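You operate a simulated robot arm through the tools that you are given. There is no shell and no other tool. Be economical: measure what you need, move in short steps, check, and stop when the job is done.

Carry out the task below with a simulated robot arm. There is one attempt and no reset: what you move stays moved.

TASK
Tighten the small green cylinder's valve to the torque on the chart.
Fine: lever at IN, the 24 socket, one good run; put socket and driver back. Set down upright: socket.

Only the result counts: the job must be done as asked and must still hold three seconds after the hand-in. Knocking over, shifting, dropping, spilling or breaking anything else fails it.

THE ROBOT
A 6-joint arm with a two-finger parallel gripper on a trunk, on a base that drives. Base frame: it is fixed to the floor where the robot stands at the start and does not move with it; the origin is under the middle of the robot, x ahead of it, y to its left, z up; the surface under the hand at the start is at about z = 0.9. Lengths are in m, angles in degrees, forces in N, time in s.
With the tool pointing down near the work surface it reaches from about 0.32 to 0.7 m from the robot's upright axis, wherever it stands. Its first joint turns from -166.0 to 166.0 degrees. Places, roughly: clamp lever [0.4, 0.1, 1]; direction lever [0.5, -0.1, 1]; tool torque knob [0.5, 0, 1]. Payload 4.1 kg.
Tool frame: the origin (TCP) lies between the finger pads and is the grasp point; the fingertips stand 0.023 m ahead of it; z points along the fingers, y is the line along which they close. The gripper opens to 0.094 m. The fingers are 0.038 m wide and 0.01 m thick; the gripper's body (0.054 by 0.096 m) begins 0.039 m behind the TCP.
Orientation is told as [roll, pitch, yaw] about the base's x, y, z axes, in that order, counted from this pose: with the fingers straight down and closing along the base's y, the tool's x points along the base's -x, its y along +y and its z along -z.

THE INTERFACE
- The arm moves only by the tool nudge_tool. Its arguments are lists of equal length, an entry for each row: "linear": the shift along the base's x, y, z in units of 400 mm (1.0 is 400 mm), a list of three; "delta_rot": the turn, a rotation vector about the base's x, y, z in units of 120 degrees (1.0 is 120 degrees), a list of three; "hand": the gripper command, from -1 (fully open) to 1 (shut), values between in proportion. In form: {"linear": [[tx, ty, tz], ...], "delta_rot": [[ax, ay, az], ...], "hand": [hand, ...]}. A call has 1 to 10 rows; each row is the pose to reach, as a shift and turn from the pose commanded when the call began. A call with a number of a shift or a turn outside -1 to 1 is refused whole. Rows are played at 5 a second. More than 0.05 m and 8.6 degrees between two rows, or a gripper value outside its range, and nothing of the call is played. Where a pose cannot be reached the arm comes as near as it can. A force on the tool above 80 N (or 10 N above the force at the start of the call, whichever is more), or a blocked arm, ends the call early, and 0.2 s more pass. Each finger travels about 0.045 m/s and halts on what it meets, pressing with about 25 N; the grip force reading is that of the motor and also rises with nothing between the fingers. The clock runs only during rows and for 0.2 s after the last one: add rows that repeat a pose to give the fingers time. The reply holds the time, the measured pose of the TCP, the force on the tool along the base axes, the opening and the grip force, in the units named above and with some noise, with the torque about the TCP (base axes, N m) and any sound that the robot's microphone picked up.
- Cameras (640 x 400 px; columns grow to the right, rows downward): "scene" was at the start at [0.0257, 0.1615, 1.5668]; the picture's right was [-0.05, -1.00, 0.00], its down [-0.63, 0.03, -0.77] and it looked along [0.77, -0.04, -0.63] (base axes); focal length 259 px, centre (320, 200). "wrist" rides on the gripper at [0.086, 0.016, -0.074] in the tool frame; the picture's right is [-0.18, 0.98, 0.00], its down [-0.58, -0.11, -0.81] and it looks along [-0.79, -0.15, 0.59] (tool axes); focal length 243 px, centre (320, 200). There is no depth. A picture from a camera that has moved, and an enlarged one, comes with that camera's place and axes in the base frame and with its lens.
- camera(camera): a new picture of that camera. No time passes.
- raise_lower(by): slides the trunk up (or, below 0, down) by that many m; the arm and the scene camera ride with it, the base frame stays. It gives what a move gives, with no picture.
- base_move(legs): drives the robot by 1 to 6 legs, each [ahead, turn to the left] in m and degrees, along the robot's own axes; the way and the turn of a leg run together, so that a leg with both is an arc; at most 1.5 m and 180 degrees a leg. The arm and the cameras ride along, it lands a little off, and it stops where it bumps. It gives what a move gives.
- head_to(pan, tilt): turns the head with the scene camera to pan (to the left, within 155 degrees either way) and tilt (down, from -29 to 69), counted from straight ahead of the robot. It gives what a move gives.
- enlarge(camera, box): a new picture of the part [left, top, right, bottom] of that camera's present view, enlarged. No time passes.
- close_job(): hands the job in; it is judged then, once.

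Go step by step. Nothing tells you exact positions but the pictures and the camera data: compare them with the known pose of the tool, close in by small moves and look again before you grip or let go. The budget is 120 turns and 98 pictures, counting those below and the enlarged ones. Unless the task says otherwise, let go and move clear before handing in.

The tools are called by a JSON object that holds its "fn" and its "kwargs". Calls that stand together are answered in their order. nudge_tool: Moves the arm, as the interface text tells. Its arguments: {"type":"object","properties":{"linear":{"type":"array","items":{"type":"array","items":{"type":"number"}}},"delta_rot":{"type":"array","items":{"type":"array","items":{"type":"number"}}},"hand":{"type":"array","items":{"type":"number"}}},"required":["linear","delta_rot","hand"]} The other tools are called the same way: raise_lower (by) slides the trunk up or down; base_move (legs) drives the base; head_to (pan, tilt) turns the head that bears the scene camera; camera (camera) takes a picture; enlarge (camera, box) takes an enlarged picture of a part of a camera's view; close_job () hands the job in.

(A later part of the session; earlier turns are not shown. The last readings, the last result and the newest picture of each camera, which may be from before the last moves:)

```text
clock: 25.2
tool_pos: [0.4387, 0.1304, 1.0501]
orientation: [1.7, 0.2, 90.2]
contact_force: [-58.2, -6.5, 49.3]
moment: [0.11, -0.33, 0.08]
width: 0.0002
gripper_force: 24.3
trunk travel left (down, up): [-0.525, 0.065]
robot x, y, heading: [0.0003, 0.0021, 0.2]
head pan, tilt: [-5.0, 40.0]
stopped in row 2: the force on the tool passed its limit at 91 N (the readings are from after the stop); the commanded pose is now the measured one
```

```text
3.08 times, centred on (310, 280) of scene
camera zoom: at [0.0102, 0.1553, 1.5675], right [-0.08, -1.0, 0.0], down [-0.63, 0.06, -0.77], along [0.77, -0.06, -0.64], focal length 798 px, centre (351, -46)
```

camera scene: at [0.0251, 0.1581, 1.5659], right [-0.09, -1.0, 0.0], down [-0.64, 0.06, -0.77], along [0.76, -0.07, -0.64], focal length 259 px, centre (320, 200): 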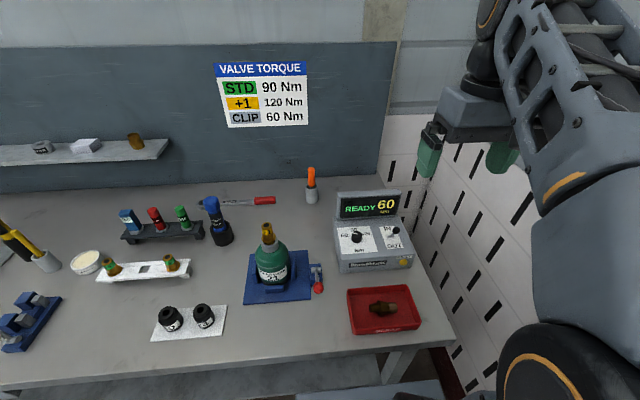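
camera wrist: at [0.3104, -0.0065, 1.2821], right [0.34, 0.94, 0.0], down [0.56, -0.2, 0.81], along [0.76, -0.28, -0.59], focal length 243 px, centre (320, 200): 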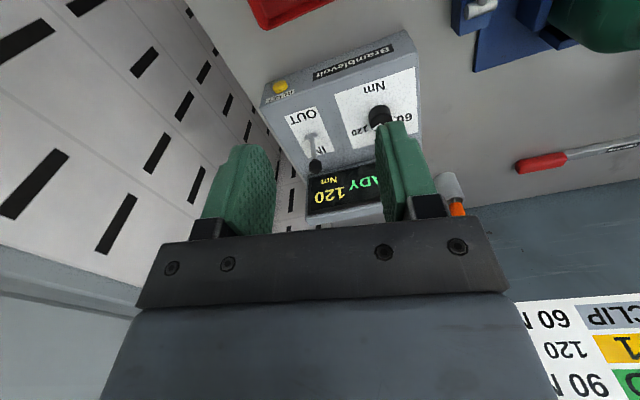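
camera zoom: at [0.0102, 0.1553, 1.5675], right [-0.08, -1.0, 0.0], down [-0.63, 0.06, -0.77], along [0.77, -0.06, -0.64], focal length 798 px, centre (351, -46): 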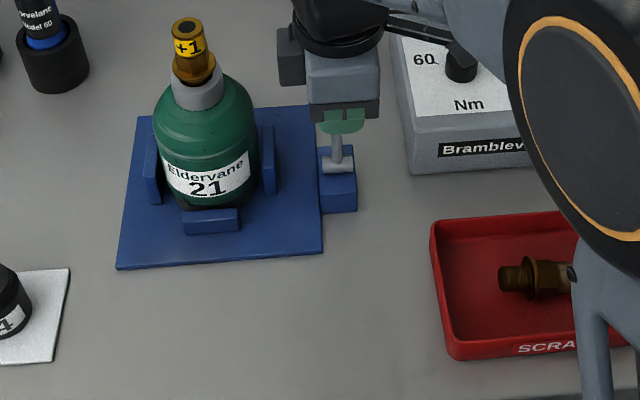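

A hard stop at upright: the lever's travel ends there. I'll back off and see what it did to the jaws.

{"fn": "nudge_tool", "kwargs": {"linear": [[-0.05, 0, 0], [-0.13, -0.02, 0.05], [-0.2, -0.06, 0.12], [-0.24, -0.15, 0.2], [-0.24, -0.25, 0.25]], "delta_rot": [[0, 0, 0], [0, 0, 0], [0, 0, 0], [0, 0, 0], [0, 0, 0]], "hand": [1, 1, 1, 1, 1]}}

{"fn": "enlarge", "kwargs": {"camera": "scene", "box": [235, 215, 335, 310]}}

{"fn": "enlarge", "kwargs": {"camera": "wrist", "box": [300, 0, 640, 212]}}

```text
refused: row 4 steps farther than a row can; nothing moved
```

```text
4.21 times, centred on (285, 262) of scene
camera zoom: at [0.0102, 0.1553, 1.5675], right [-0.08, -1.0, 0.0], down [-0.63, 0.06, -0.77], along [0.77, -0.06, -0.64], focal length 1092 px, centre (467, -63)
```

zoom: 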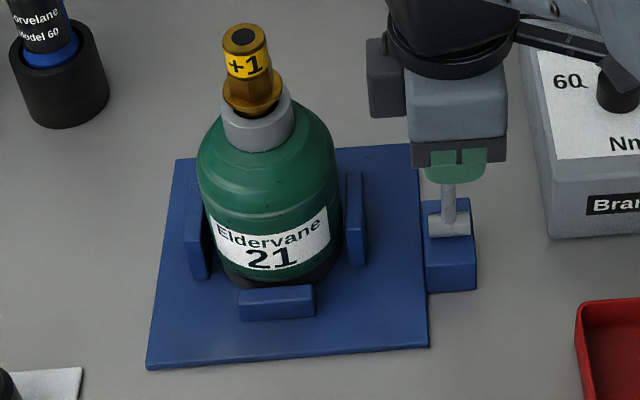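

```text
1.88 times, centred on (470, 106) of wrist
camera zoom: at [0.4243, 0.0428, 1.1256], right [-0.98, 0.18, 0.03], down [0.13, 0.59, 0.8], along [0.13, 0.79, -0.6], focal length 457 px, centre (38, 377)
```

zoom: 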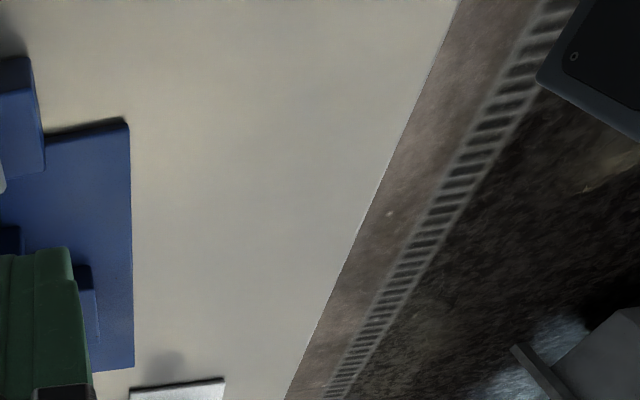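

That call was refused for step size; I'll back off in shorter steps.

{"fn": "nudge_tool", "kwargs": {"linear": [[-0.05, 0, 0], [-0.12, 0, 0.05], [-0.2, 0, 0.1], [-0.25, -0.06, 0.17], [-0.25, -0.14, 0.24], [-0.25, -0.23, 0.3]], "delta_rot": [[0, 0, 0], [0, 0, 0], [0, 0, 0], [0, 0, -0.07], [0, 0, -0.14], [0, 0, -0.21]], "hand": [1, 1, 1, 1, 1, 1]}}

```text
clock: 26.6
tool_pos: [0.3494, 0.0387, 1.163]
orientation: [1.6, 0.3, 64.9]
contact_force: [0.6, 0.0, -1.2]
moment: [-0.01, 0.01, -0.02]
width: 0.0
gripper_force: 25.2
trunk travel left (down, up): [-0.525, 0.065]
robot x, y, heading: [0.0014, 0.0017, -0.0]
head pan, tilt: [-5.0, 40.0]
```

{"fn": "enlarge", "kwargs": {"camera": "scene", "box": [235, 215, 335, 310]}}

{"fn": "camera", "kwargs": {"camera": "wrist"}}

```text
4.21 times, centred on (285, 262) of scene
camera zoom: at [0.0239, 0.1582, 1.5658], right [-0.08, -1.0, 0.0], down [-0.64, 0.05, -0.77], along [0.76, -0.06, -0.64], focal length 1092 px, centre (467, -63)
```

zoom: 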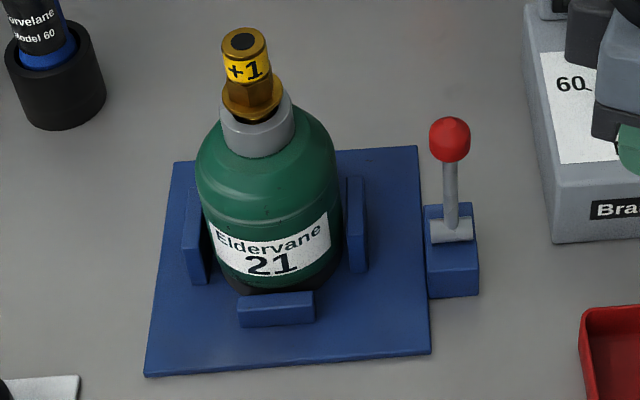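

```text
55 pictures are left
camera wrist: at [0.2997, -0.0348, 1.2398], right [-0.81, 0.58, 0.03], down [0.37, 0.47, 0.8], along [0.45, 0.66, -0.6], focal length 243 px, centre (320, 200)
```

wrist: 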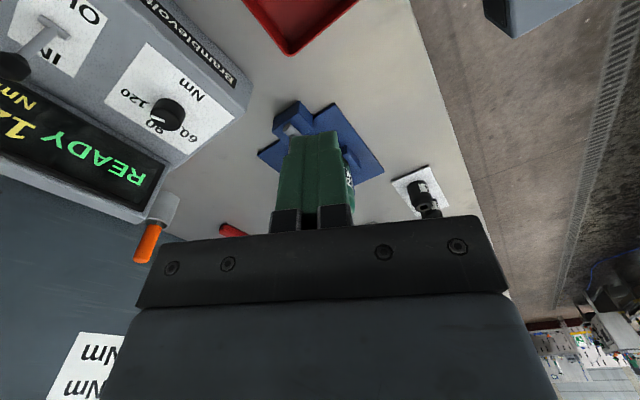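

The lever now stands upright, but I can't see the jaws change, so I can't yet tell which end is "clamped". I'll test gently: touch the cylinder's side from the front with the closed fingers and feel whether it is held.

{"fn": "nudge_tool", "kwargs": {"linear": [[0.0, 0.07, 0.03], [0.0, 0.14, 0.03], [0.0, 0.21, 0.03], [0.0, 0.28, 0.03], [0.0, 0.35, 0.03], [0.0, 0.42, 0.03], [0.0, 0.5, 0], [0, 0.517, -0.05]], "delta_rot": [[0, 0, -0.068], [0, 0, -0.136], [0, 0, -0.204], [0, 0, -0.272], [0, 0, -0.34], [0, 0, -0.408], [0, 0, -0.476], [-0.0133, 0, -0.5408]], "hand": [1, 1, 1, 1, 1, 1, 1, 1]}}

{"fn": "camera", "kwargs": {"camera": "wrist"}}

```text
clock: 28.4
tool_pos: [0.3504, 0.2465, 1.1426]
orientation: [0.4, 1.0, 0.0]
contact_force: [-0.3, 0.2, 0.7]
moment: [0.03, 0.01, 0.02]
width: 0.0
gripper_force: 24.7
trunk travel left (down, up): [-0.525, 0.065]
robot x, y, heading: [-0.0002, 0.0035, 0.3]
head pan, tilt: [-5.0, 40.0]
```

```text
54 pictures are left
camera wrist: at [0.2648, 0.2604, 1.2192], right [0.18, 0.98, 0.0], down [0.6, -0.11, 0.79], along [0.78, -0.15, -0.61], focal length 243 px, centre (320, 200)
```

wrist: 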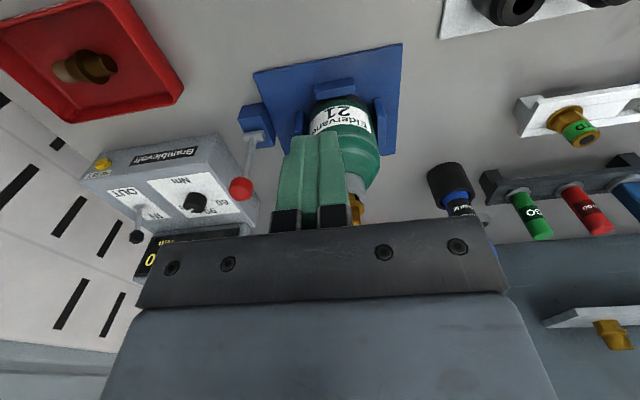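

Now down to the level just above the front jaw and forward close to the cylinder.

{"fn": "nudge_tool", "kwargs": {"linear": [[0, 0, -0.1], [0, 0, -0.2], [0, 0, -0.3], [0, 0, -0.38], [0.04, 0, -0.38], [0.0875, 0, -0.38]], "delta_rot": [[-0.0033, -0.0083, 0], [-0.0033, -0.0083, 0], [-0.0033, -0.0083, 0], [-0.0033, -0.0083, 0], [-0.0033, -0.0083, 0], [-0.0033, -0.0083, 0]], "hand": [1, 1, 1, 1, 1, 1]}}

{"fn": "enlarge", "kwargs": {"camera": "wrist", "box": [200, 0, 440, 150]}}

```text
clock: 29.8
tool_pos: [0.3853, 0.2465, 0.9887]
orientation: [-0.1, 0.1, 0.2]
contact_force: [0.9, 0.4, -0.9]
moment: [0.03, 0.0, 0.0]
width: 0.0
gripper_force: 25.2
trunk travel left (down, up): [-0.525, 0.065]
robot x, y, heading: [0.0013, 0.0002, -0.1]
head pan, tilt: [-5.0, 40.0]
```

```text
2.67 times, centred on (320, 75) of wrist
camera zoom: at [0.2979, 0.2612, 1.0658], right [0.18, 0.98, 0.0], down [0.58, -0.11, 0.81], along [0.79, -0.15, -0.59], focal length 647 px, centre (320, 533)
```

zoom: 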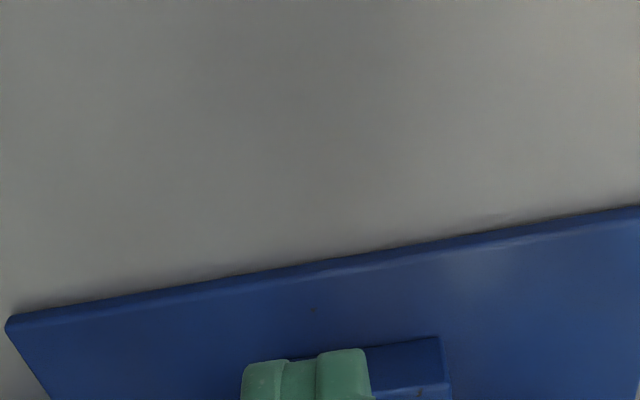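

Now I advance in 2 mm steps until there is contact.

{"fn": "nudge_tool", "kwargs": {"linear": [[0.01, 0, 0], [0.02, 0, 0], [0.03, 0, 0], [0.035, 0, 0]], "delta_rot": [[0, 0, 0], [0, 0, 0], [0, 0, 0], [0, 0, 0]], "hand": [1, 1, 1, 1]}}

{"fn": "nudge_tool", "kwargs": {"linear": [[0.005, 0, 0], [0.005, 0, 0]], "delta_rot": [[0, 0, 0], [0, 0, 0]], "hand": [1, 1]}}

{"fn": "nudge_tool", "kwargs": {"linear": [[0.005, 0, 0], [0.005, 0, 0]], "delta_rot": [[0, 0, 0], [0, 0, 0]], "hand": [1, 1]}}

```text
clock: 30.8
tool_pos: [0.3989, 0.2466, 0.9906]
orientation: [-0.1, 0.2, 0.2]
contact_force: [0.2, -0.7, 0.3]
moment: [0.01, 0.0, 0.01]
width: 0.0001
gripper_force: 25.3
trunk travel left (down, up): [-0.525, 0.065]
robot x, y, heading: [-0.0008, 0.0021, -0.0]
head pan, tilt: [-5.0, 40.0]
```

```text
clock: 31.4
tool_pos: [0.4016, 0.2451, 0.9907]
orientation: [-0.1, 0.1, 0.1]
contact_force: [0.1, -0.2, 0.5]
moment: [0.0, 0.02, -0.02]
width: 0.0002
gripper_force: 24.8
trunk travel left (down, up): [-0.525, 0.065]
robot x, y, heading: [0.0028, 0.004, 0.1]
head pan, tilt: [-5.0, 40.0]
```

```text
clock: 32.0
tool_pos: [0.4031, 0.2456, 0.9908]
orientation: [-0.1, 0.1, 0.1]
contact_force: [-0.1, 0.0, 0.2]
moment: [0.04, 0.05, 0.01]
width: 0.0
gripper_force: 25.2
trunk travel left (down, up): [-0.525, 0.065]
robot x, y, heading: [0.0012, 0.0033, 0.3]
head pan, tilt: [-5.0, 40.0]
```

{"fn": "nudge_tool", "kwargs": {"linear": [[0.005, 0, 0], [0.005, 0, 0]], "delta_rot": [[0, 0, 0], [0, 0, 0]], "hand": [1, 1]}}

{"fn": "nudge_tool", "kwargs": {"linear": [[0.005, 0, 0], [0.005, 0, 0]], "delta_rot": [[0, 0, 0], [0, 0, 0]], "hand": [1, 1]}}

{"fn": "nudge_tool", "kwargs": {"linear": [[0.005, 0, 0], [0.005, 0, 0]], "delta_rot": [[0, 0, 0], [0, 0, 0]], "hand": [1, 1]}}

```text
clock: 32.6
tool_pos: [0.4046, 0.2465, 0.9901]
orientation: [-0.2, 0.1, 0.1]
contact_force: [-0.2, -0.8, 0.2]
moment: [-0.01, -0.01, 0.01]
width: 0.0
gripper_force: 24.8
trunk travel left (down, up): [-0.525, 0.065]
robot x, y, heading: [-0.002, -0.0027, 0.0]
head pan, tilt: [-5.0, 40.0]
```

```text
clock: 33.2
tool_pos: [0.4069, 0.2464, 0.9909]
orientation: [-0.1, 0.0, 0.1]
contact_force: [0.2, 0.5, -0.7]
moment: [-0.01, 0.03, 0.01]
width: 0.0002
gripper_force: 25.1
trunk travel left (down, up): [-0.525, 0.065]
robot x, y, heading: [0.0024, 0.0019, 0.1]
head pan, tilt: [-5.0, 40.0]
```

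```text
clock: 33.8
tool_pos: [0.4081, 0.2465, 0.991]
orientation: [-0.1, 0.1, 0.0]
contact_force: [0.2, 0.4, 0.1]
moment: [-0.01, 0.05, 0.0]
width: 0.0
gripper_force: 24.7
trunk travel left (down, up): [-0.525, 0.065]
robot x, y, heading: [0.0006, -0.002, 0.3]
head pan, tilt: [-5.0, 40.0]
```

{"fn": "nudge_tool", "kwargs": {"linear": [[0.005, 0, 0], [0.005, 0, 0]], "delta_rot": [[0, 0, 0], [0, 0, 0]], "hand": [1, 1]}}

{"fn": "nudge_tool", "kwargs": {"linear": [[0.005, 0, 0], [0.005, 0, 0]], "delta_rot": [[0, 0, 0], [0, 0, 0]], "hand": [1, 1]}}

{"fn": "enlarge", "kwargs": {"camera": "scene", "box": [235, 215, 335, 310]}}

```text
clock: 34.4
tool_pos: [0.4111, 0.2455, 0.9906]
orientation: [-0.2, 0.1, 0.1]
contact_force: [-0.5, 0.3, -0.4]
moment: [0.02, 0.0, -0.04]
width: 0.0
gripper_force: 24.6
trunk travel left (down, up): [-0.525, 0.065]
robot x, y, heading: [0.001, 0.0019, -0.0]
head pan, tilt: [-5.0, 40.0]
```

```text
clock: 35.0
tool_pos: [0.41, 0.2463, 0.9905]
orientation: [-0.2, 0.1, 0.1]
contact_force: [-4.4, 0.7, 0.2]
moment: [-0.04, -0.3, 0.01]
width: 0.0002
gripper_force: 24.6
trunk travel left (down, up): [-0.525, 0.065]
robot x, y, heading: [-0.0004, 0.0026, 0.3]
head pan, tilt: [-5.0, 40.0]
```

```text
4.21 times, centred on (285, 262) of scene
camera zoom: at [0.0229, 0.1584, 1.5659], right [-0.08, -1.0, 0.0], down [-0.64, 0.05, -0.77], along [0.76, -0.06, -0.64], focal length 1092 px, centre (467, -63)
```

zoom: 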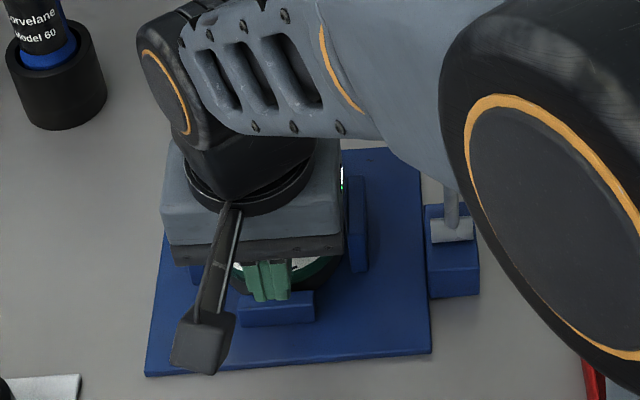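

Contact at 4 N. I'll press two more 2 mm steps to see whether the force builds up (held) or stays (loose).

{"fn": "nudge_tool", "kwargs": {"linear": [[0.005, 0, 0], [0.005, 0, 0]], "delta_rot": [[0, 0, 0], [0, 0, 0]], "hand": [1, 1]}}

{"fn": "nudge_tool", "kwargs": {"linear": [[0.005, 0, 0], [0.005, 0, 0]], "delta_rot": [[0, 0, 0], [0, 0, 0]], "hand": [1, 1]}}

```text
clock: 35.6
tool_pos: [0.4149, 0.2451, 0.9913]
orientation: [0.1, 0.0, 0.1]
contact_force: [-6.7, 0.0, 3.8]
moment: [0.0, -0.42, 0.04]
width: 0.0002
gripper_force: 25.4
trunk travel left (down, up): [-0.525, 0.065]
robot x, y, heading: [-0.0035, -0.002, 0.2]
head pan, tilt: [-5.0, 40.0]
```

```text
clock: 36.2
tool_pos: [0.4164, 0.2454, 0.9911]
orientation: [-0.1, 0.1, 0.0]
contact_force: [-7.0, -0.1, 2.8]
moment: [0.04, -0.41, 0.04]
width: 0.0
gripper_force: 25.3
trunk travel left (down, up): [-0.525, 0.065]
robot x, y, heading: [-0.0011, -0.0002, -0.1]
head pan, tilt: [-5.0, 40.0]
```

The force stays at about 7 N and the cylinder creeps, so it is loose: upright is open, and the lever belongs down. I'll retreat, go round behind the lever and pull it back down.

{"fn": "nudge_tool", "kwargs": {"linear": [[-0.06, 0, 0], [-0.14, 0, 0.02], [-0.14, 0, 0.12], [-0.14, 0, 0.22], [-0.14, 0, 0.32], [-0.14, -0.04, 0.42], [-0.14, -0.1, 0.48], [-0.1, -0.18, 0.48], [-0.04, -0.24, 0.48], [0.03, -0.286, 0.48]], "delta_rot": [[0, 0, 0], [0, 0, 0], [0, 0, 0.07], [0, 0, 0.14], [0, 0, 0.21], [0, 0, 0.28], [0, 0, 0.35], [0, 0, 0.42], [0, 0, 0.49], [0, 0, 0.56]], "hand": [1, 1, 1, 1, 1, 1, 1, 1, 1, 1]}}

{"fn": "nudge_tool", "kwargs": {"linear": [[0.06, 0, 0], [0.12, 0, 0], [0.18, 0, 0], [0.185, 0, -0.1], [0.185, 0, -0.2], [0.185, 0, -0.28], [0.185, 0, -0.335]], "delta_rot": [[0, 0, 0.063], [0, 0, 0.126], [0, 0, 0.19], [0, 0, 0.19], [0, 0, 0.19], [0, 0, 0.19], [0, 0, 0.19]], "hand": [1, 1, 1, 1, 1, 1, 1]}}

{"fn": "enlarge", "kwargs": {"camera": "scene", "box": [235, 185, 385, 315]}}

```text
clock: 38.4
tool_pos: [0.4292, 0.1324, 1.1827]
orientation: [0.0, 0.1, 67.3]
contact_force: [-0.4, 0.2, 0.1]
moment: [0.0, 0.0, 0.01]
width: 0.0
gripper_force: 24.9
trunk travel left (down, up): [-0.525, 0.065]
robot x, y, heading: [0.0001, 0.0005, 0.4]
head pan, tilt: [-5.0, 40.0]
```

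```text
clock: 40.0
tool_pos: [0.5034, 0.1322, 1.047]
orientation: [-0.1, 0.2, 90.0]
contact_force: [-0.1, -0.4, -0.4]
moment: [0.03, 0.0, -0.02]
width: 0.0002
gripper_force: 25.5
trunk travel left (down, up): [-0.525, 0.065]
robot x, y, heading: [-0.0042, 0.0011, 0.3]
head pan, tilt: [-5.0, 40.0]
```

```text
3.08 times, centred on (310, 250) of scene
camera zoom: at [0.024, 0.1584, 1.5658], right [-0.08, -1.0, 0.0], down [-0.64, 0.05, -0.77], along [0.76, -0.06, -0.64], focal length 798 px, centre (351, 46)
```

zoom: 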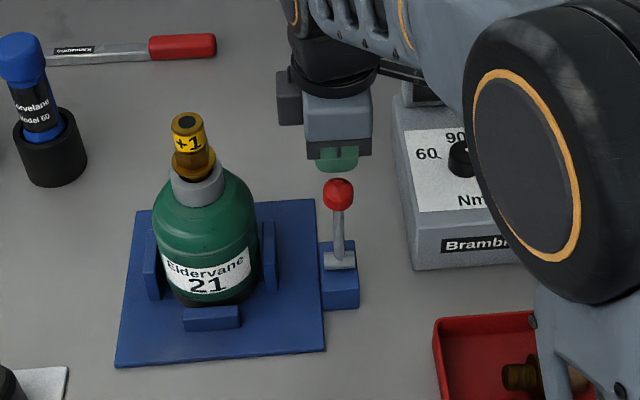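

The fingers are behind the lever's knob. I'll pull it toward me along its arc.

{"fn": "nudge_tool", "kwargs": {"linear": [[-0.067, 0, 0], [-0.124, 0, -0.005], [-0.177, 0, -0.0275], [-0.223, 0, -0.0625], [-0.2475, 0, -0.091], [-0.2615, 0, -0.115], [-0.2615, 0, -0.115]], "delta_rot": [[0, 0, 0], [0, 0, 0], [0, 0, 0], [0, 0, 0], [0, 0, 0], [0, 0, 0], [0, 0, 0]], "hand": [1, 1, 1, 1, 1, 1, 1]}}

{"fn": "nudge_tool", "kwargs": {"linear": [[0.06, 0, 0.05], [0.06, 0, 0.15], [0.05, 0, 0.2], [-0.0, 0, 0.22]], "delta_rot": [[0, 0, 0], [0, 0, 0], [0, 0, 0], [0, 0, 0]], "hand": [1, 1, 1, 1]}}

{"fn": "enlarge", "kwargs": {"camera": "scene", "box": [235, 215, 335, 310]}}

```text
clock: 41.6
tool_pos: [0.4007, 0.1308, 1.0072]
orientation: [-0.7, -0.2, 90.0]
contact_force: [11.9, -2.6, 47.8]
moment: [0.02, 0.11, 0.03]
width: 0.0001
gripper_force: 24.8
trunk travel left (down, up): [-0.525, 0.065]
robot x, y, heading: [0.0011, 0.0017, 0.1]
head pan, tilt: [-5.0, 40.0]
```

```text
clock: 42.6
tool_pos: [0.3984, 0.1313, 1.0907]
orientation: [-0.1, 0.2, 90.1]
contact_force: [-0.6, -0.6, 1.0]
moment: [-0.02, 0.01, -0.02]
width: 0.0
gripper_force: 25.2
trunk travel left (down, up): [-0.525, 0.065]
robot x, y, heading: [-0.0026, -0.0021, 0.2]
head pan, tilt: [-5.0, 40.0]
```

```text
4.21 times, centred on (285, 262) of scene
camera zoom: at [0.0238, 0.1583, 1.5658], right [-0.08, -1.0, 0.0], down [-0.64, 0.05, -0.77], along [0.76, -0.06, -0.64], focal length 1092 px, centre (467, -63)
```

zoom: 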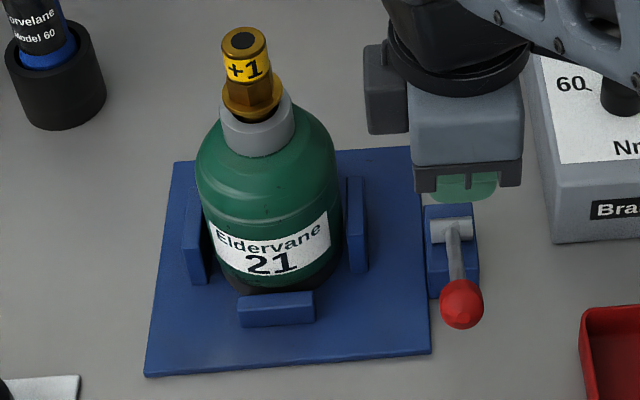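

The lever is back down at its stop (48 N felt). I'll repeat the push test in this state.

{"fn": "nudge_tool", "kwargs": {"linear": [[-0.04, 0.02, 0.1], [-0.08, 0.06, 0.15], [-0.1, 0.12, 0.15], [-0.1, 0.18, 0.15], [-0.1, 0.24, 0.15], [-0.1, 0.286, 0.15], [-0.1, 0.286, 0.15], [-0.1, 0.286, 0.1], [-0.1, 0.286, 0.05], [-0.1, 0.286, 0]], "delta_rot": [[0, 0, -0.07], [0, 0, -0.14], [0, 0, -0.21], [0, 0, -0.28], [0, 0, -0.35], [0, 0, -0.42], [0, 0, -0.49], [0, 0, -0.56], [0, 0, -0.63], [0, 0, -0.7]], "hand": [1, 1, 1, 1, 1, 1, 1, 1, 1, 1]}}

{"fn": "nudge_tool", "kwargs": {"linear": [[0, 0, -0.08], [0, 0, -0.16], [0, 0, -0.249], [0.05, 0, -0.249], [0.1, 0, -0.249], [0.11, 0, -0.249]], "delta_rot": [[0, 0, -0.05], [0, 0, -0.05], [0, 0, -0.05], [0, 0, -0.05], [0, 0, -0.05], [0, 0, -0.05]], "hand": [1, 1, 1, 1, 1, 1]}}

{"fn": "nudge_tool", "kwargs": {"linear": [[0.01, 0, 0], [0.01, 0, 0]], "delta_rot": [[0, 0, 0], [0, 0, 0]], "hand": [1, 1]}}

```text
clock: 44.8
tool_pos: [0.3582, 0.2458, 1.0905]
orientation: [0.0, 0.0, 5.9]
contact_force: [0.3, 0.1, -0.1]
moment: [0.02, -0.03, -0.01]
width: 0.0
gripper_force: 24.9
trunk travel left (down, up): [-0.525, 0.065]
robot x, y, heading: [-0.0026, 0.0021, 0.3]
head pan, tilt: [-5.0, 40.0]
```

```text
clock: 46.2
tool_pos: [0.4027, 0.2471, 0.9897]
orientation: [0.0, 0.2, 0.1]
contact_force: [0.1, -0.3, 0.0]
moment: [0.0, -0.03, -0.03]
width: 0.0002
gripper_force: 24.7
trunk travel left (down, up): [-0.525, 0.065]
robot x, y, heading: [-0.0026, -0.0015, 0.4]
head pan, tilt: [-5.0, 40.0]
```

```text
clock: 46.8
tool_pos: [0.406, 0.2466, 0.9902]
orientation: [-0.1, 0.1, 0.2]
contact_force: [-0.1, 0.4, 0.0]
moment: [-0.02, 0.0, 0.02]
width: 0.0002
gripper_force: 25.0
trunk travel left (down, up): [-0.525, 0.065]
robot x, y, heading: [-0.0007, 0.0001, 0.3]
head pan, tilt: [-5.0, 40.0]
```

{"fn": "nudge_tool", "kwargs": {"linear": [[0.01, 0, 0], [0.01, 0, 0]], "delta_rot": [[0, 0, 0], [0, 0, 0]], "hand": [1, 1]}}

{"fn": "nudge_tool", "kwargs": {"linear": [[0.005, 0, 0], [0.005, 0, 0]], "delta_rot": [[0, 0, 0], [0, 0, 0]], "hand": [1, 1]}}

{"fn": "nudge_tool", "kwargs": {"linear": [[0.005, 0, 0], [0.005, 0, 0]], "delta_rot": [[0, 0, 0], [0, 0, 0]], "hand": [1, 1]}}

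{"fn": "nudge_tool", "kwargs": {"linear": [[0.005, 0, 0], [0.005, 0, 0]], "delta_rot": [[0, 0, 0], [0, 0, 0]], "hand": [1, 1]}}

```text
clock: 47.4
tool_pos: [0.4105, 0.2466, 0.9902]
orientation: [0.0, 0.2, 0.0]
contact_force: [0.6, -0.6, -1.1]
moment: [-0.03, -0.02, 0.0]
width: 0.0002
gripper_force: 25.3
trunk travel left (down, up): [-0.525, 0.065]
robot x, y, heading: [-0.0022, 0.0007, 0.1]
head pan, tilt: [-5.0, 40.0]
```

```text
clock: 48.0
tool_pos: [0.4117, 0.2453, 0.9911]
orientation: [0.0, 0.2, 0.1]
contact_force: [0.5, -0.2, 0.2]
moment: [0.0, -0.04, -0.03]
width: 0.0
gripper_force: 24.5
trunk travel left (down, up): [-0.525, 0.065]
robot x, y, heading: [-0.0017, -0.0021, 0.2]
head pan, tilt: [-5.0, 40.0]
```

```text
clock: 48.6
tool_pos: [0.4138, 0.2451, 0.9911]
orientation: [0.0, 0.1, 0.0]
contact_force: [-5.7, -0.8, 0.9]
moment: [0.02, -0.27, 0.0]
width: 0.0001
gripper_force: 25.5
trunk travel left (down, up): [-0.525, 0.065]
robot x, y, heading: [-0.0016, 0.0029, 0.2]
head pan, tilt: [-5.0, 40.0]
```

```text
clock: 49.2
tool_pos: [0.4159, 0.2467, 0.9924]
orientation: [0.0, 0.1, 0.1]
contact_force: [-6.5, -0.3, 4.0]
moment: [-0.01, -0.45, 0.02]
width: 0.0
gripper_force: 24.9
trunk travel left (down, up): [-0.525, 0.065]
robot x, y, heading: [0.0028, -0.005, 0.2]
head pan, tilt: [-5.0, 40.0]
```

Still only 6–7 N with the cylinder yielding a little. One more 2 mm step to see whether it truly yields in this lever position too.

{"fn": "nudge_tool", "kwargs": {"linear": [[0.005, 0, 0], [0.005, 0, 0], [0.005, 0, 0]], "delta_rot": [[0, 0, 0], [0, 0, 0], [0, 0, 0]], "hand": [1, 1, 1]}}

{"fn": "enlarge", "kwargs": {"camera": "scene", "box": [255, 215, 335, 310]}}

```text
clock: 50.0
tool_pos: [0.4168, 0.2462, 0.9925]
orientation: [0.0, 0.1, 0.1]
contact_force: [-5.6, -0.2, 3.6]
moment: [0.02, -0.44, 0.03]
width: 0.0
gripper_force: 25.0
trunk travel left (down, up): [-0.525, 0.065]
robot x, y, heading: [-0.0005, -0.0003, 0.1]
head pan, tilt: [-5.0, 40.0]
```

```text
4.21 times, centred on (295, 262) of scene
camera zoom: at [0.0228, 0.1582, 1.5659], right [-0.08, -1.0, 0.0], down [-0.64, 0.05, -0.77], along [0.76, -0.06, -0.64], focal length 1092 px, centre (425, -63)
```

zoom: 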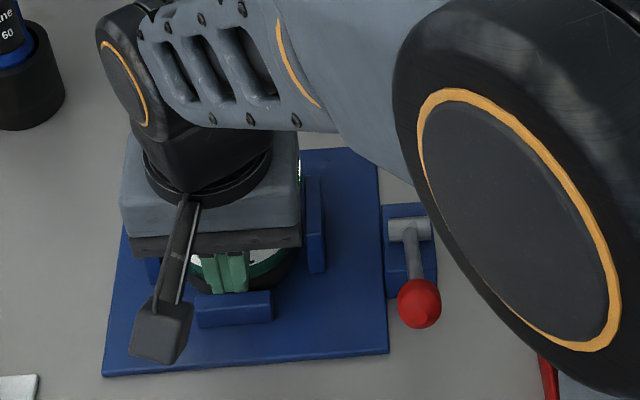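

It is loose in this position too, so I need to see what the lever really does to the jaws. I'll back away to the right and take sharp close-ups of the jaws.

{"fn": "nudge_tool", "kwargs": {"linear": [[-0.07, 0, 0], [-0.14, 0, 0.05], [-0.15, -0.04, 0.16], [-0.15, -0.1, 0.26], [-0.15, -0.2, 0.32], [-0.15, -0.3, 0.36], [-0.15, -0.4, 0.4], [-0.15, -0.5, 0.4]], "delta_rot": [[0, 0, 0], [0, 0, 0], [0, 0, 0], [0, 0, 0], [0, 0, 0.07], [0, 0, 0.14], [0, 0, 0.21], [0, 0, 0.28]], "hand": [1, 1, 1, 1, 1, 1, 1, 1]}}

{"fn": "enlarge", "kwargs": {"camera": "scene", "box": [270, 250, 350, 300]}}

{"fn": "enlarge", "kwargs": {"camera": "wrist", "box": [320, 0, 560, 160]}}

```text
clock: 51.8
tool_pos: [0.3583, 0.0458, 1.1525]
orientation: [0.0, 0.1, 33.8]
contact_force: [-0.4, 0.4, -0.7]
moment: [-0.01, -0.06, 0.0]
width: 0.0
gripper_force: 25.0
trunk travel left (down, up): [-0.525, 0.065]
robot x, y, heading: [-0.0015, 0.0034, 0.1]
head pan, tilt: [-5.0, 40.0]
```

```text
8.00 times, centred on (310, 275) of scene
camera zoom: at [0.0238, 0.158, 1.5659], right [-0.08, -1.0, 0.0], down [-0.64, 0.05, -0.77], along [0.76, -0.06, -0.64], focal length 2074 px, centre (400, -400)
```

zoom: 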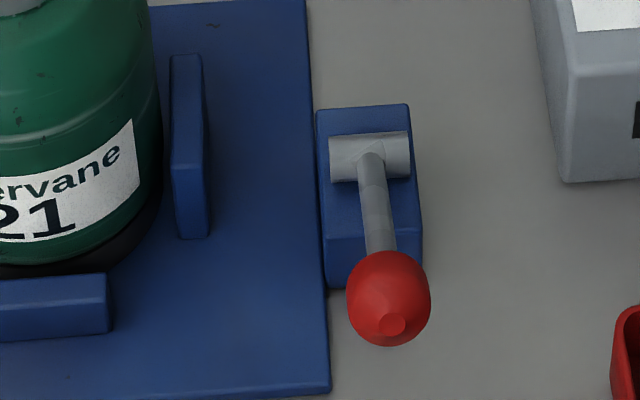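

```text
2.50 times, centred on (440, 80) of wrist
camera zoom: at [0.2769, 0.0099, 1.2277], right [-0.39, 0.92, 0.0], down [0.55, 0.23, 0.81], along [0.74, 0.32, -0.59], focal length 606 px, centre (20, 500)
```

zoom: 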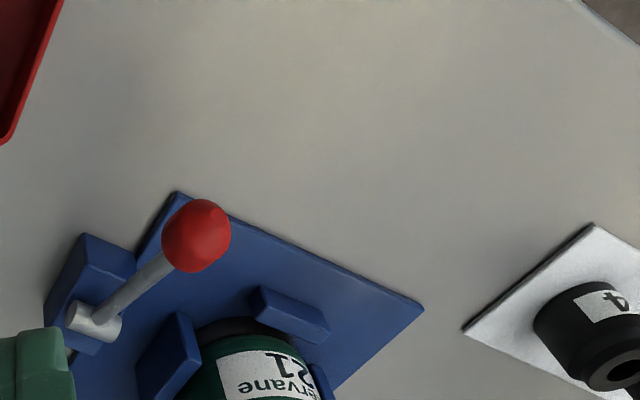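

The jaws stand about 4 mm off the cylinder here. I'll raise the lever again, this time pushing straight at its end stop and looking while holding it there.

{"fn": "nudge_tool", "kwargs": {"linear": [[-0.02, 0.03, 0], [-0.04, 0.06, 0], [-0.055, 0.1, 0], [-0.055, 0.14, 0], [-0.055, 0.18, 0], [-0.055, 0.213, 0], [-0.055, 0.213, -0.1], [-0.055, 0.213, -0.2], [-0.055, 0.213, -0.3], [-0.055, 0.213, -0.386]], "delta_rot": [[0, 0, 0.067], [0, 0, 0.134], [0, 0, 0.201], [0, 0, 0.268], [0, 0, 0.335], [0, 0, 0.402], [0, 0, 0.468], [0, 0, 0.468], [0, 0, 0.468], [0, 0, 0.468]], "hand": [1, 1, 1, 1, 1, 1, 1, 1, 1, 1]}}

{"fn": "nudge_tool", "kwargs": {"linear": [[0.0365, 0, 0], [0.0665, 0, 0.0465], [0.109, 0, 0.085], [0.16, 0, 0.112], [0.235, 0, 0.118], [0.25, 0, 0.118], [0.26, 0, 0.118], [0.27, 0, 0.118]], "delta_rot": [[0, 0, 0], [0, 0, 0], [0, 0, 0], [0, 0, 0], [0, 0, 0], [0, 0, 0], [0, 0, 0], [0, 0, 0]], "hand": [1, 1, 1, 1, 1, 1, 1, 1]}}

{"fn": "enlarge", "kwargs": {"camera": "scene", "box": [270, 250, 350, 300]}}

```text
clock: 54.0
tool_pos: [0.337, 0.1318, 0.9953]
orientation: [-0.1, 0.1, 89.9]
contact_force: [-0.1, -0.7, 0.2]
moment: [0.01, 0.0, 0.01]
width: 0.0001
gripper_force: 24.4
trunk travel left (down, up): [-0.525, 0.065]
robot x, y, heading: [0.0013, -0.0013, 0.1]
head pan, tilt: [-5.0, 40.0]
```

```text
clock: 55.8
tool_pos: [0.4343, 0.1312, 1.0425]
orientation: [0.6, 0.4, 89.7]
contact_force: [-49.2, -1.3, -4.9]
moment: [-0.03, 0.18, 0.08]
width: 0.0002
gripper_force: 25.1
trunk travel left (down, up): [-0.525, 0.065]
robot x, y, heading: [-0.0031, -0.0017, 0.3]
head pan, tilt: [-5.0, 40.0]
```

```text
8.00 times, centred on (310, 275) of scene
camera zoom: at [0.0159, 0.1584, 1.5658], right [-0.08, -1.0, 0.0], down [-0.64, 0.05, -0.77], along [0.77, -0.06, -0.64], focal length 2074 px, centre (400, -400)
```

zoom: 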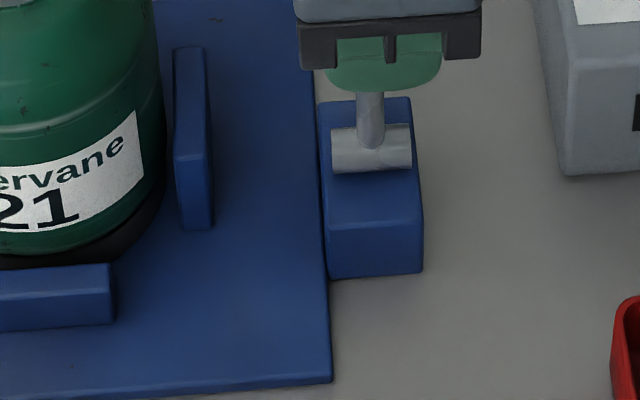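

The lever has two end stops, neither moves the jaws visibly, and it's upright now. The valve itself gives a cleaner test: grip it lightly and twist a few degrees to see whether the cylinder turns. I'll back off and go above the valve.

{"fn": "nudge_tool", "kwargs": {"linear": [[-0.06, 0, 0], [-0.14, 0, 0.04], [-0.18, 0, 0.14], [-0.18, 0, 0.25], [-0.18, 0.02, 0.36], [-0.18, 0.06, 0.46], [-0.14, 0.12, 0.52], [-0.08, 0.18, 0.56], [-0.02, 0.23, 0.58], [0.0, 0.286, 0.58]], "delta_rot": [[0, 0, 0], [0, 0, -0.07], [0, 0, -0.14], [0, 0, -0.21], [0, 0, -0.28], [0, 0, -0.35], [0, 0, -0.42], [0, 0, -0.49], [0, 0, -0.56], [0, 0, -0.63]], "hand": [0, 0, -0.3, -0.3, -0.3, -0.3, -0.3, -0.3, -0.3, -0.3]}}

{"fn": "nudge_tool", "kwargs": {"linear": [[0.04, 0, 0], [0.06, 0, 0]], "delta_rot": [[0, 0, -0.06], [0, 0, -0.12]], "hand": [-0.3, -0.3]}}

{"fn": "camera", "kwargs": {"camera": "scene"}}

{"fn": "camera", "kwargs": {"camera": "wrist"}}

```text
clock: 58.0
tool_pos: [0.4446, 0.2458, 1.2765]
orientation: [0.0, 0.3, 14.1]
contact_force: [0.5, -0.3, -0.3]
moment: [0.01, -0.02, -0.01]
width: 0.0611
gripper_force: 0.1
trunk travel left (down, up): [-0.525, 0.065]
robot x, y, heading: [-0.0026, -0.0016, 0.3]
head pan, tilt: [-5.0, 40.0]
```

```text
clock: 58.6
tool_pos: [0.4692, 0.2447, 1.2759]
orientation: [0.0, 0.2, -0.3]
contact_force: [0.6, -0.7, -0.1]
moment: [0.0, 0.02, 0.02]
width: 0.0611
gripper_force: 0.2
trunk travel left (down, up): [-0.525, 0.065]
robot x, y, heading: [0.0016, 0.0012, 0.1]
head pan, tilt: [-5.0, 40.0]
```

```text
45 pictures are left
camera scene: at [0.0243, 0.1586, 1.5658], right [-0.08, -1.0, 0.0], down [-0.64, 0.05, -0.77], along [0.76, -0.07, -0.64], focal length 259 px, centre (320, 200)
```

scene: 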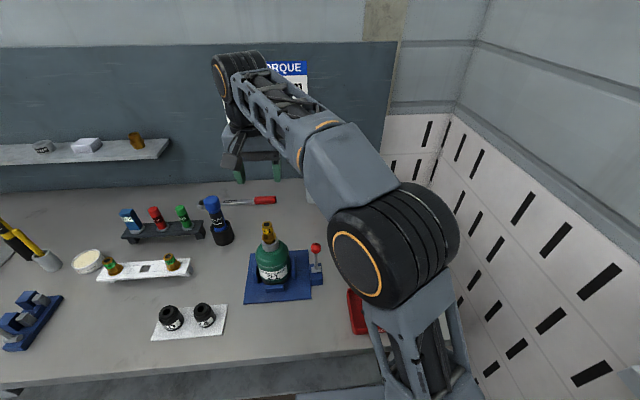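

```text
44 pictures are left
camera wrist: at [0.3822, 0.261, 1.3514], right [0.19, 0.98, 0.0], down [0.58, -0.11, 0.8], along [0.79, -0.15, -0.59], focal length 243 px, centre (320, 200)
```

wrist: 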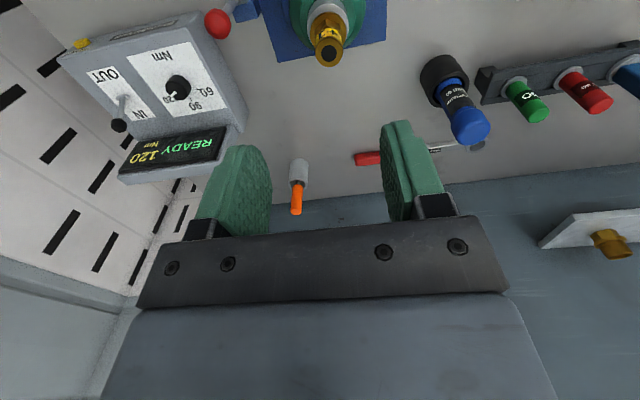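

The valve's top is around (0.475, 0.247, ~1.11–1.12). I'll come down just above it and check the alignment.

{"fn": "nudge_tool", "kwargs": {"linear": [[0.01, 0.003, -0.1], [0.017, 0.005, -0.2], [0.017, 0.005, -0.26]], "delta_rot": [[0, 0, 0], [0, 0, 0], [0, 0, 0]], "hand": [-0.3, -0.3, -0.3]}}

{"fn": "camera", "kwargs": {"camera": "wrist"}}

{"fn": "enlarge", "kwargs": {"camera": "scene", "box": [225, 185, 325, 260]}}

```text
clock: 59.4
tool_pos: [0.476, 0.2479, 1.172]
orientation: [-0.1, 0.1, -0.2]
contact_force: [0.5, 0.4, 0.4]
moment: [0.01, 0.01, 0.02]
width: 0.0609
gripper_force: 0.0
trunk travel left (down, up): [-0.525, 0.065]
robot x, y, heading: [0.0008, 0.0024, 0.0]
head pan, tilt: [-5.0, 40.0]
```

```text
43 pictures are left
camera wrist: at [0.3891, 0.2627, 1.2474], right [0.19, 0.98, 0.0], down [0.58, -0.11, 0.8], along [0.79, -0.15, -0.59], focal length 243 px, centre (320, 200)
```

wrist: 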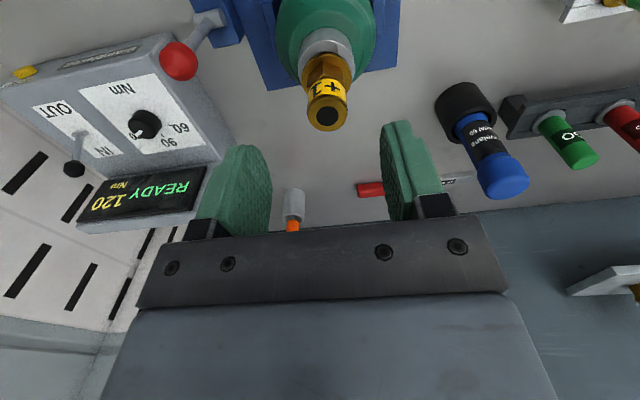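

```text
5.33 times, centred on (275, 222) of scene
camera zoom: at [0.024, 0.1585, 1.5658], right [-0.08, -1.0, 0.0], down [-0.64, 0.05, -0.77], along [0.76, -0.06, -0.64], focal length 1382 px, centre (560, 80)
```

zoom: 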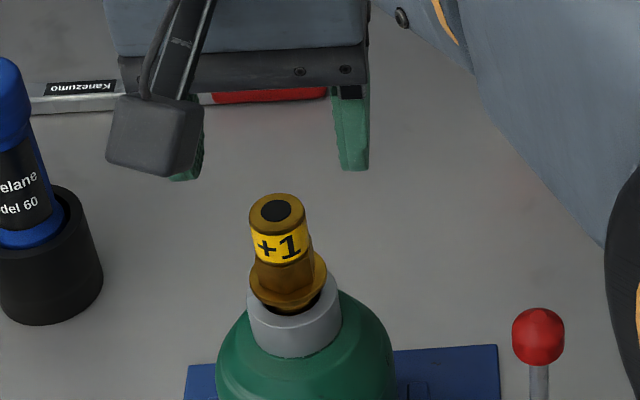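

Both views agree on the valve at (0.472, 0.250), top 1.122. I'll lower around it and close gently.

{"fn": "nudge_tool", "kwargs": {"linear": [[-0.01, 0.006, -0.04], [-0.01, 0.006, -0.09], [-0.01, 0.006, -0.135]], "delta_rot": [[0, 0, 0], [0, 0, 0], [0, 0, 0]], "hand": [-0.3, -0.3, -0.3]}}

{"fn": "nudge_tool", "kwargs": {"linear": [[0, 0, 0], [0, 0, 0], [0, 0, 0]], "delta_rot": [[0, 0, 0], [0, 0, 0], [0, 0, 0]], "hand": [0.6, 0.6, 0.6]}}

```text
clock: 60.2
tool_pos: [0.4707, 0.2515, 1.1186]
orientation: [0.0, 0.0, -0.2]
contact_force: [-0.2, 0.1, 0.5]
moment: [-0.02, 0.01, -0.02]
width: 0.0613
gripper_force: 0.1
trunk travel left (down, up): [-0.525, 0.065]
robot x, y, heading: [-0.0022, 0.0023, 0.1]
head pan, tilt: [-5.0, 40.0]
```

```text
clock: 61.0
tool_pos: [0.4716, 0.2513, 1.1182]
orientation: [0.0, 0.1, 0.0]
contact_force: [-0.9, 1.2, -0.6]
moment: [0.24, -0.01, 0.0]
width: 0.027
gripper_force: 25.1
trunk travel left (down, up): [-0.525, 0.065]
robot x, y, heading: [0.0015, 0.0004, 0.2]
head pan, tilt: [-5.0, 40.0]
```

Gripped at 27 mm, well centred. Now a 6° clockwise twist (the tightening sense), reading the torque.

{"fn": "nudge_tool", "kwargs": {"linear": [[0, 0, 0], [0, 0, 0], [0, 0, 0]], "delta_rot": [[0, 0, -0.017], [0, 0, -0.034], [0, 0, -0.05]], "hand": [0.6, 0.6, 0.6]}}

{"fn": "enlarge", "kwargs": {"camera": "scene", "box": [235, 215, 335, 310]}}

```text
clock: 61.8
tool_pos: [0.4725, 0.25, 1.1176]
orientation: [-0.1, 0.2, -6.2]
contact_force: [2.9, 2.1, -0.2]
moment: [0.26, -0.16, 0.03]
width: 0.027
gripper_force: 25.3
trunk travel left (down, up): [-0.525, 0.065]
robot x, y, heading: [-0.0014, 0.0015, 0.1]
head pan, tilt: [-5.0, 40.0]
```

```text
4.21 times, centred on (285, 262) of scene
camera zoom: at [0.0245, 0.1588, 1.5657], right [-0.08, -1.0, 0.0], down [-0.64, 0.05, -0.77], along [0.76, -0.07, -0.64], focal length 1092 px, centre (467, -63)
```

zoom: 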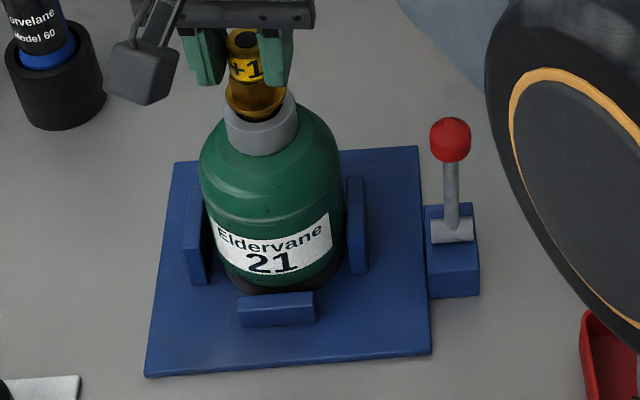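

The valve turns almost freely (0.03 Nm), so that gives no answer on the clamp. While holding it, I'll lift by a few millimetres: a loose cylinder shows only its own weight, a held one a rising force.

{"fn": "nudge_tool", "kwargs": {"linear": [[0, 0, 0.004], [0, 0, 0.0075], [0, 0, 0.0075]], "delta_rot": [[0, 0, 0], [0, 0, 0], [0, 0, 0]], "hand": [0.6, 0.6, 0.6]}}

{"fn": "nudge_tool", "kwargs": {"linear": [[0, 0, 0.004], [0, 0, 0.0075], [0, 0, 0.0075]], "delta_rot": [[0, 0, 0], [0, 0, 0], [0, 0, 0]], "hand": [0.6, 0.6, 0.6]}}

```text
clock: 62.6
tool_pos: [0.4714, 0.2502, 1.12]
orientation: [0.0, 0.3, -6.3]
contact_force: [-0.2, -0.1, -11.6]
moment: [-0.14, 0.09, 0.0]
width: 0.0269
gripper_force: 24.4
trunk travel left (down, up): [-0.525, 0.065]
robot x, y, heading: [-0.0006, -0.0007, -0.1]
head pan, tilt: [-5.0, 40.0]
```

```text
clock: 63.4
tool_pos: [0.4716, 0.2508, 1.1237]
orientation: [-0.1, 0.2, -6.3]
contact_force: [-1.3, 1.1, -13.7]
moment: [-0.15, 0.15, -0.03]
width: 0.0269
gripper_force: 24.3
trunk travel left (down, up): [-0.525, 0.065]
robot x, y, heading: [-0.0021, 0.0017, 0.2]
head pan, tilt: [-5.0, 40.0]
```

The force levels off near 13 N while I rise 6 mm, like a free weight. I'll look at what has lifted before setting it back down.

{"fn": "enlarge", "kwargs": {"camera": "scene", "box": [245, 215, 325, 305]}}

```text
4.44 times, centred on (285, 260) of scene
camera zoom: at [0.025, 0.159, 1.5657], right [-0.08, -1.0, 0.0], down [-0.64, 0.05, -0.77], along [0.76, -0.07, -0.64], focal length 1152 px, centre (476, -67)
```

zoom: 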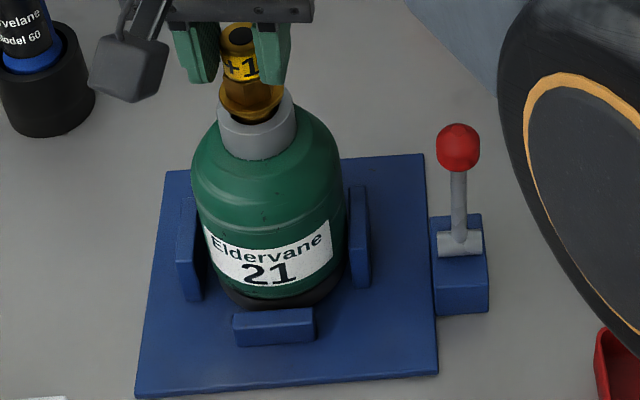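

The whole cylinder lifted, so upright is clearly open. I'll set it back down exactly, release, and then press the lever firmly down.

{"fn": "nudge_tool", "kwargs": {"linear": [[0, 0, -0.005], [0, 0, -0.01], [0, 0, -0.0155], [0, 0, -0.0155]], "delta_rot": [[0, 0, 0], [0, 0, 0], [0, 0, 0], [0, 0, 0]], "hand": [0.6, 0.6, 0.6, 0.6]}}

{"fn": "nudge_tool", "kwargs": {"linear": [[0, 0, 0], [0, 0, 0], [0, 0, 0], [0, 0, 0.08], [0, 0, 0.17], [0, -0.05, 0.24], [0, -0.13, 0.24], [0, -0.2, 0.24], [0, -0.28, 0.24]], "delta_rot": [[0, 0, 0], [0, 0, 0], [0, 0, 0], [0, 0, 0], [0, 0, 0], [0, 0, 0.06], [0, 0, 0.12], [0, 0, 0.18], [0, 0, 0.24]], "hand": [-0.3, -0.3, -0.3, -0.3, -0.3, 1, 1, 1, 1]}}

```text
clock: 64.4
tool_pos: [0.4713, 0.2505, 1.1184]
orientation: [0.1, 0.0, -6.2]
contact_force: [1.2, 0.6, 2.5]
moment: [-0.03, 0.3, 0.03]
width: 0.0268
gripper_force: 24.7
trunk travel left (down, up): [-0.525, 0.065]
robot x, y, heading: [-0.0014, -0.0001, -0.0]
head pan, tilt: [-5.0, 40.0]
```

```text
clock: 66.4
tool_pos: [0.4707, 0.1367, 1.2131]
orientation: [0.0, 0.2, 22.8]
contact_force: [-0.6, -0.7, -0.4]
moment: [0.0, -0.01, 0.01]
width: 0.0001
gripper_force: 24.9
trunk travel left (down, up): [-0.525, 0.065]
robot x, y, heading: [-0.006, -0.0014, 0.0]
head pan, tilt: [-5.0, 40.0]
```

{"fn": "nudge_tool", "kwargs": {"linear": [[0.02, -0.013, 0], [0.05, -0.013, 0], [0.08, -0.013, 0], [0.08, -0.013, -0.06], [0.08, -0.013, -0.12], [0.08, -0.013, -0.2], [0.08, -0.013, -0.3], [0.08, -0.013, -0.415]], "delta_rot": [[0, 0, 0.07], [0, 0, 0.14], [0, 0, 0.21], [0, 0, 0.28], [0, 0, 0.35], [0, 0, 0.42], [0, 0, 0.49], [0, 0, 0.56]], "hand": [1, 1, 1, 1, 1, 1, 1, 1]}}

{"fn": "nudge_tool", "kwargs": {"linear": [[-0.067, 0, 0], [-0.124, 0, -0.005], [-0.177, 0, -0.0275], [-0.223, 0, -0.0625], [-0.2475, 0, -0.091], [-0.2475, 0, -0.04], [-0.3, 0, 0.0], [-0.3175, 0, -0.04], [-0.3175, 0, -0.055]], "delta_rot": [[0, 0, 0], [0, 0, 0], [0, 0, 0], [0, 0, 0], [0, 0, 0], [0, 0, 0], [0, 0, 0], [0, 0, 0], [0, 0, 0]], "hand": [1, 1, 1, 1, 1, 1, 1, 1, 1]}}

```text
clock: 68.2
tool_pos: [0.5022, 0.1317, 1.0472]
orientation: [-0.1, 0.1, 89.9]
contact_force: [-0.7, 0.3, -0.3]
moment: [0.0, 0.0, 0.03]
width: 0.0
gripper_force: 24.1
trunk travel left (down, up): [-0.525, 0.065]
robot x, y, heading: [0.0003, 0.0006, 0.3]
head pan, tilt: [-5.0, 40.0]
```

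```text
clock: 70.2
tool_pos: [0.3759, 0.1336, 1.0274]
orientation: [-0.1, 0.1, 89.8]
contact_force: [0.3, 0.1, 0.1]
moment: [0.0, -0.02, 0.01]
width: 0.0
gripper_force: 25.1
trunk travel left (down, up): [-0.525, 0.065]
robot x, y, heading: [-0.0047, 0.0039, -0.0]
head pan, tilt: [-5.0, 40.0]
```

Above the knob with no contact yet; now I press straight down in small steps.

{"fn": "nudge_tool", "kwargs": {"linear": [[0, 0, -0.01], [0, 0, -0.02], [0, 0, -0.03], [0, 0, -0.03]], "delta_rot": [[0, 0, 0], [0, 0, 0], [0, 0, 0], [0, 0, 0]], "hand": [1, 1, 1, 1]}}

{"fn": "enlarge", "kwargs": {"camera": "scene", "box": [235, 215, 335, 310]}}

```text
clock: 70.9
tool_pos: [0.3763, 0.1328, 1.0242]
orientation: [-1.3, -0.4, 89.8]
contact_force: [-11.2, -4.7, 41.9]
moment: [-0.12, 0.31, 0.02]
width: 0.0
gripper_force: 25.8
trunk travel left (down, up): [-0.525, 0.065]
robot x, y, heading: [-0.0016, -0.0003, 0.1]
head pan, tilt: [-5.0, 40.0]
stopped in row 3: the force on the tool passed its limit at 88 N (the readings are from after the stop); the commanded pose is now the measured one
```

```text
4.21 times, centred on (285, 262) of scene
camera zoom: at [0.0188, 0.1565, 1.5662], right [-0.08, -1.0, 0.0], down [-0.64, 0.06, -0.77], along [0.77, -0.06, -0.64], focal length 1092 px, centre (467, -63)
```

zoom: 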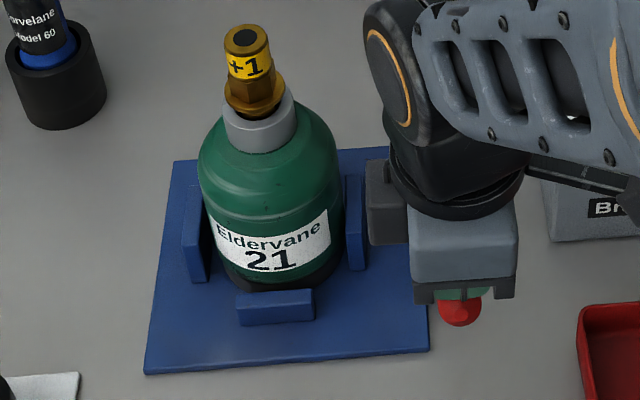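

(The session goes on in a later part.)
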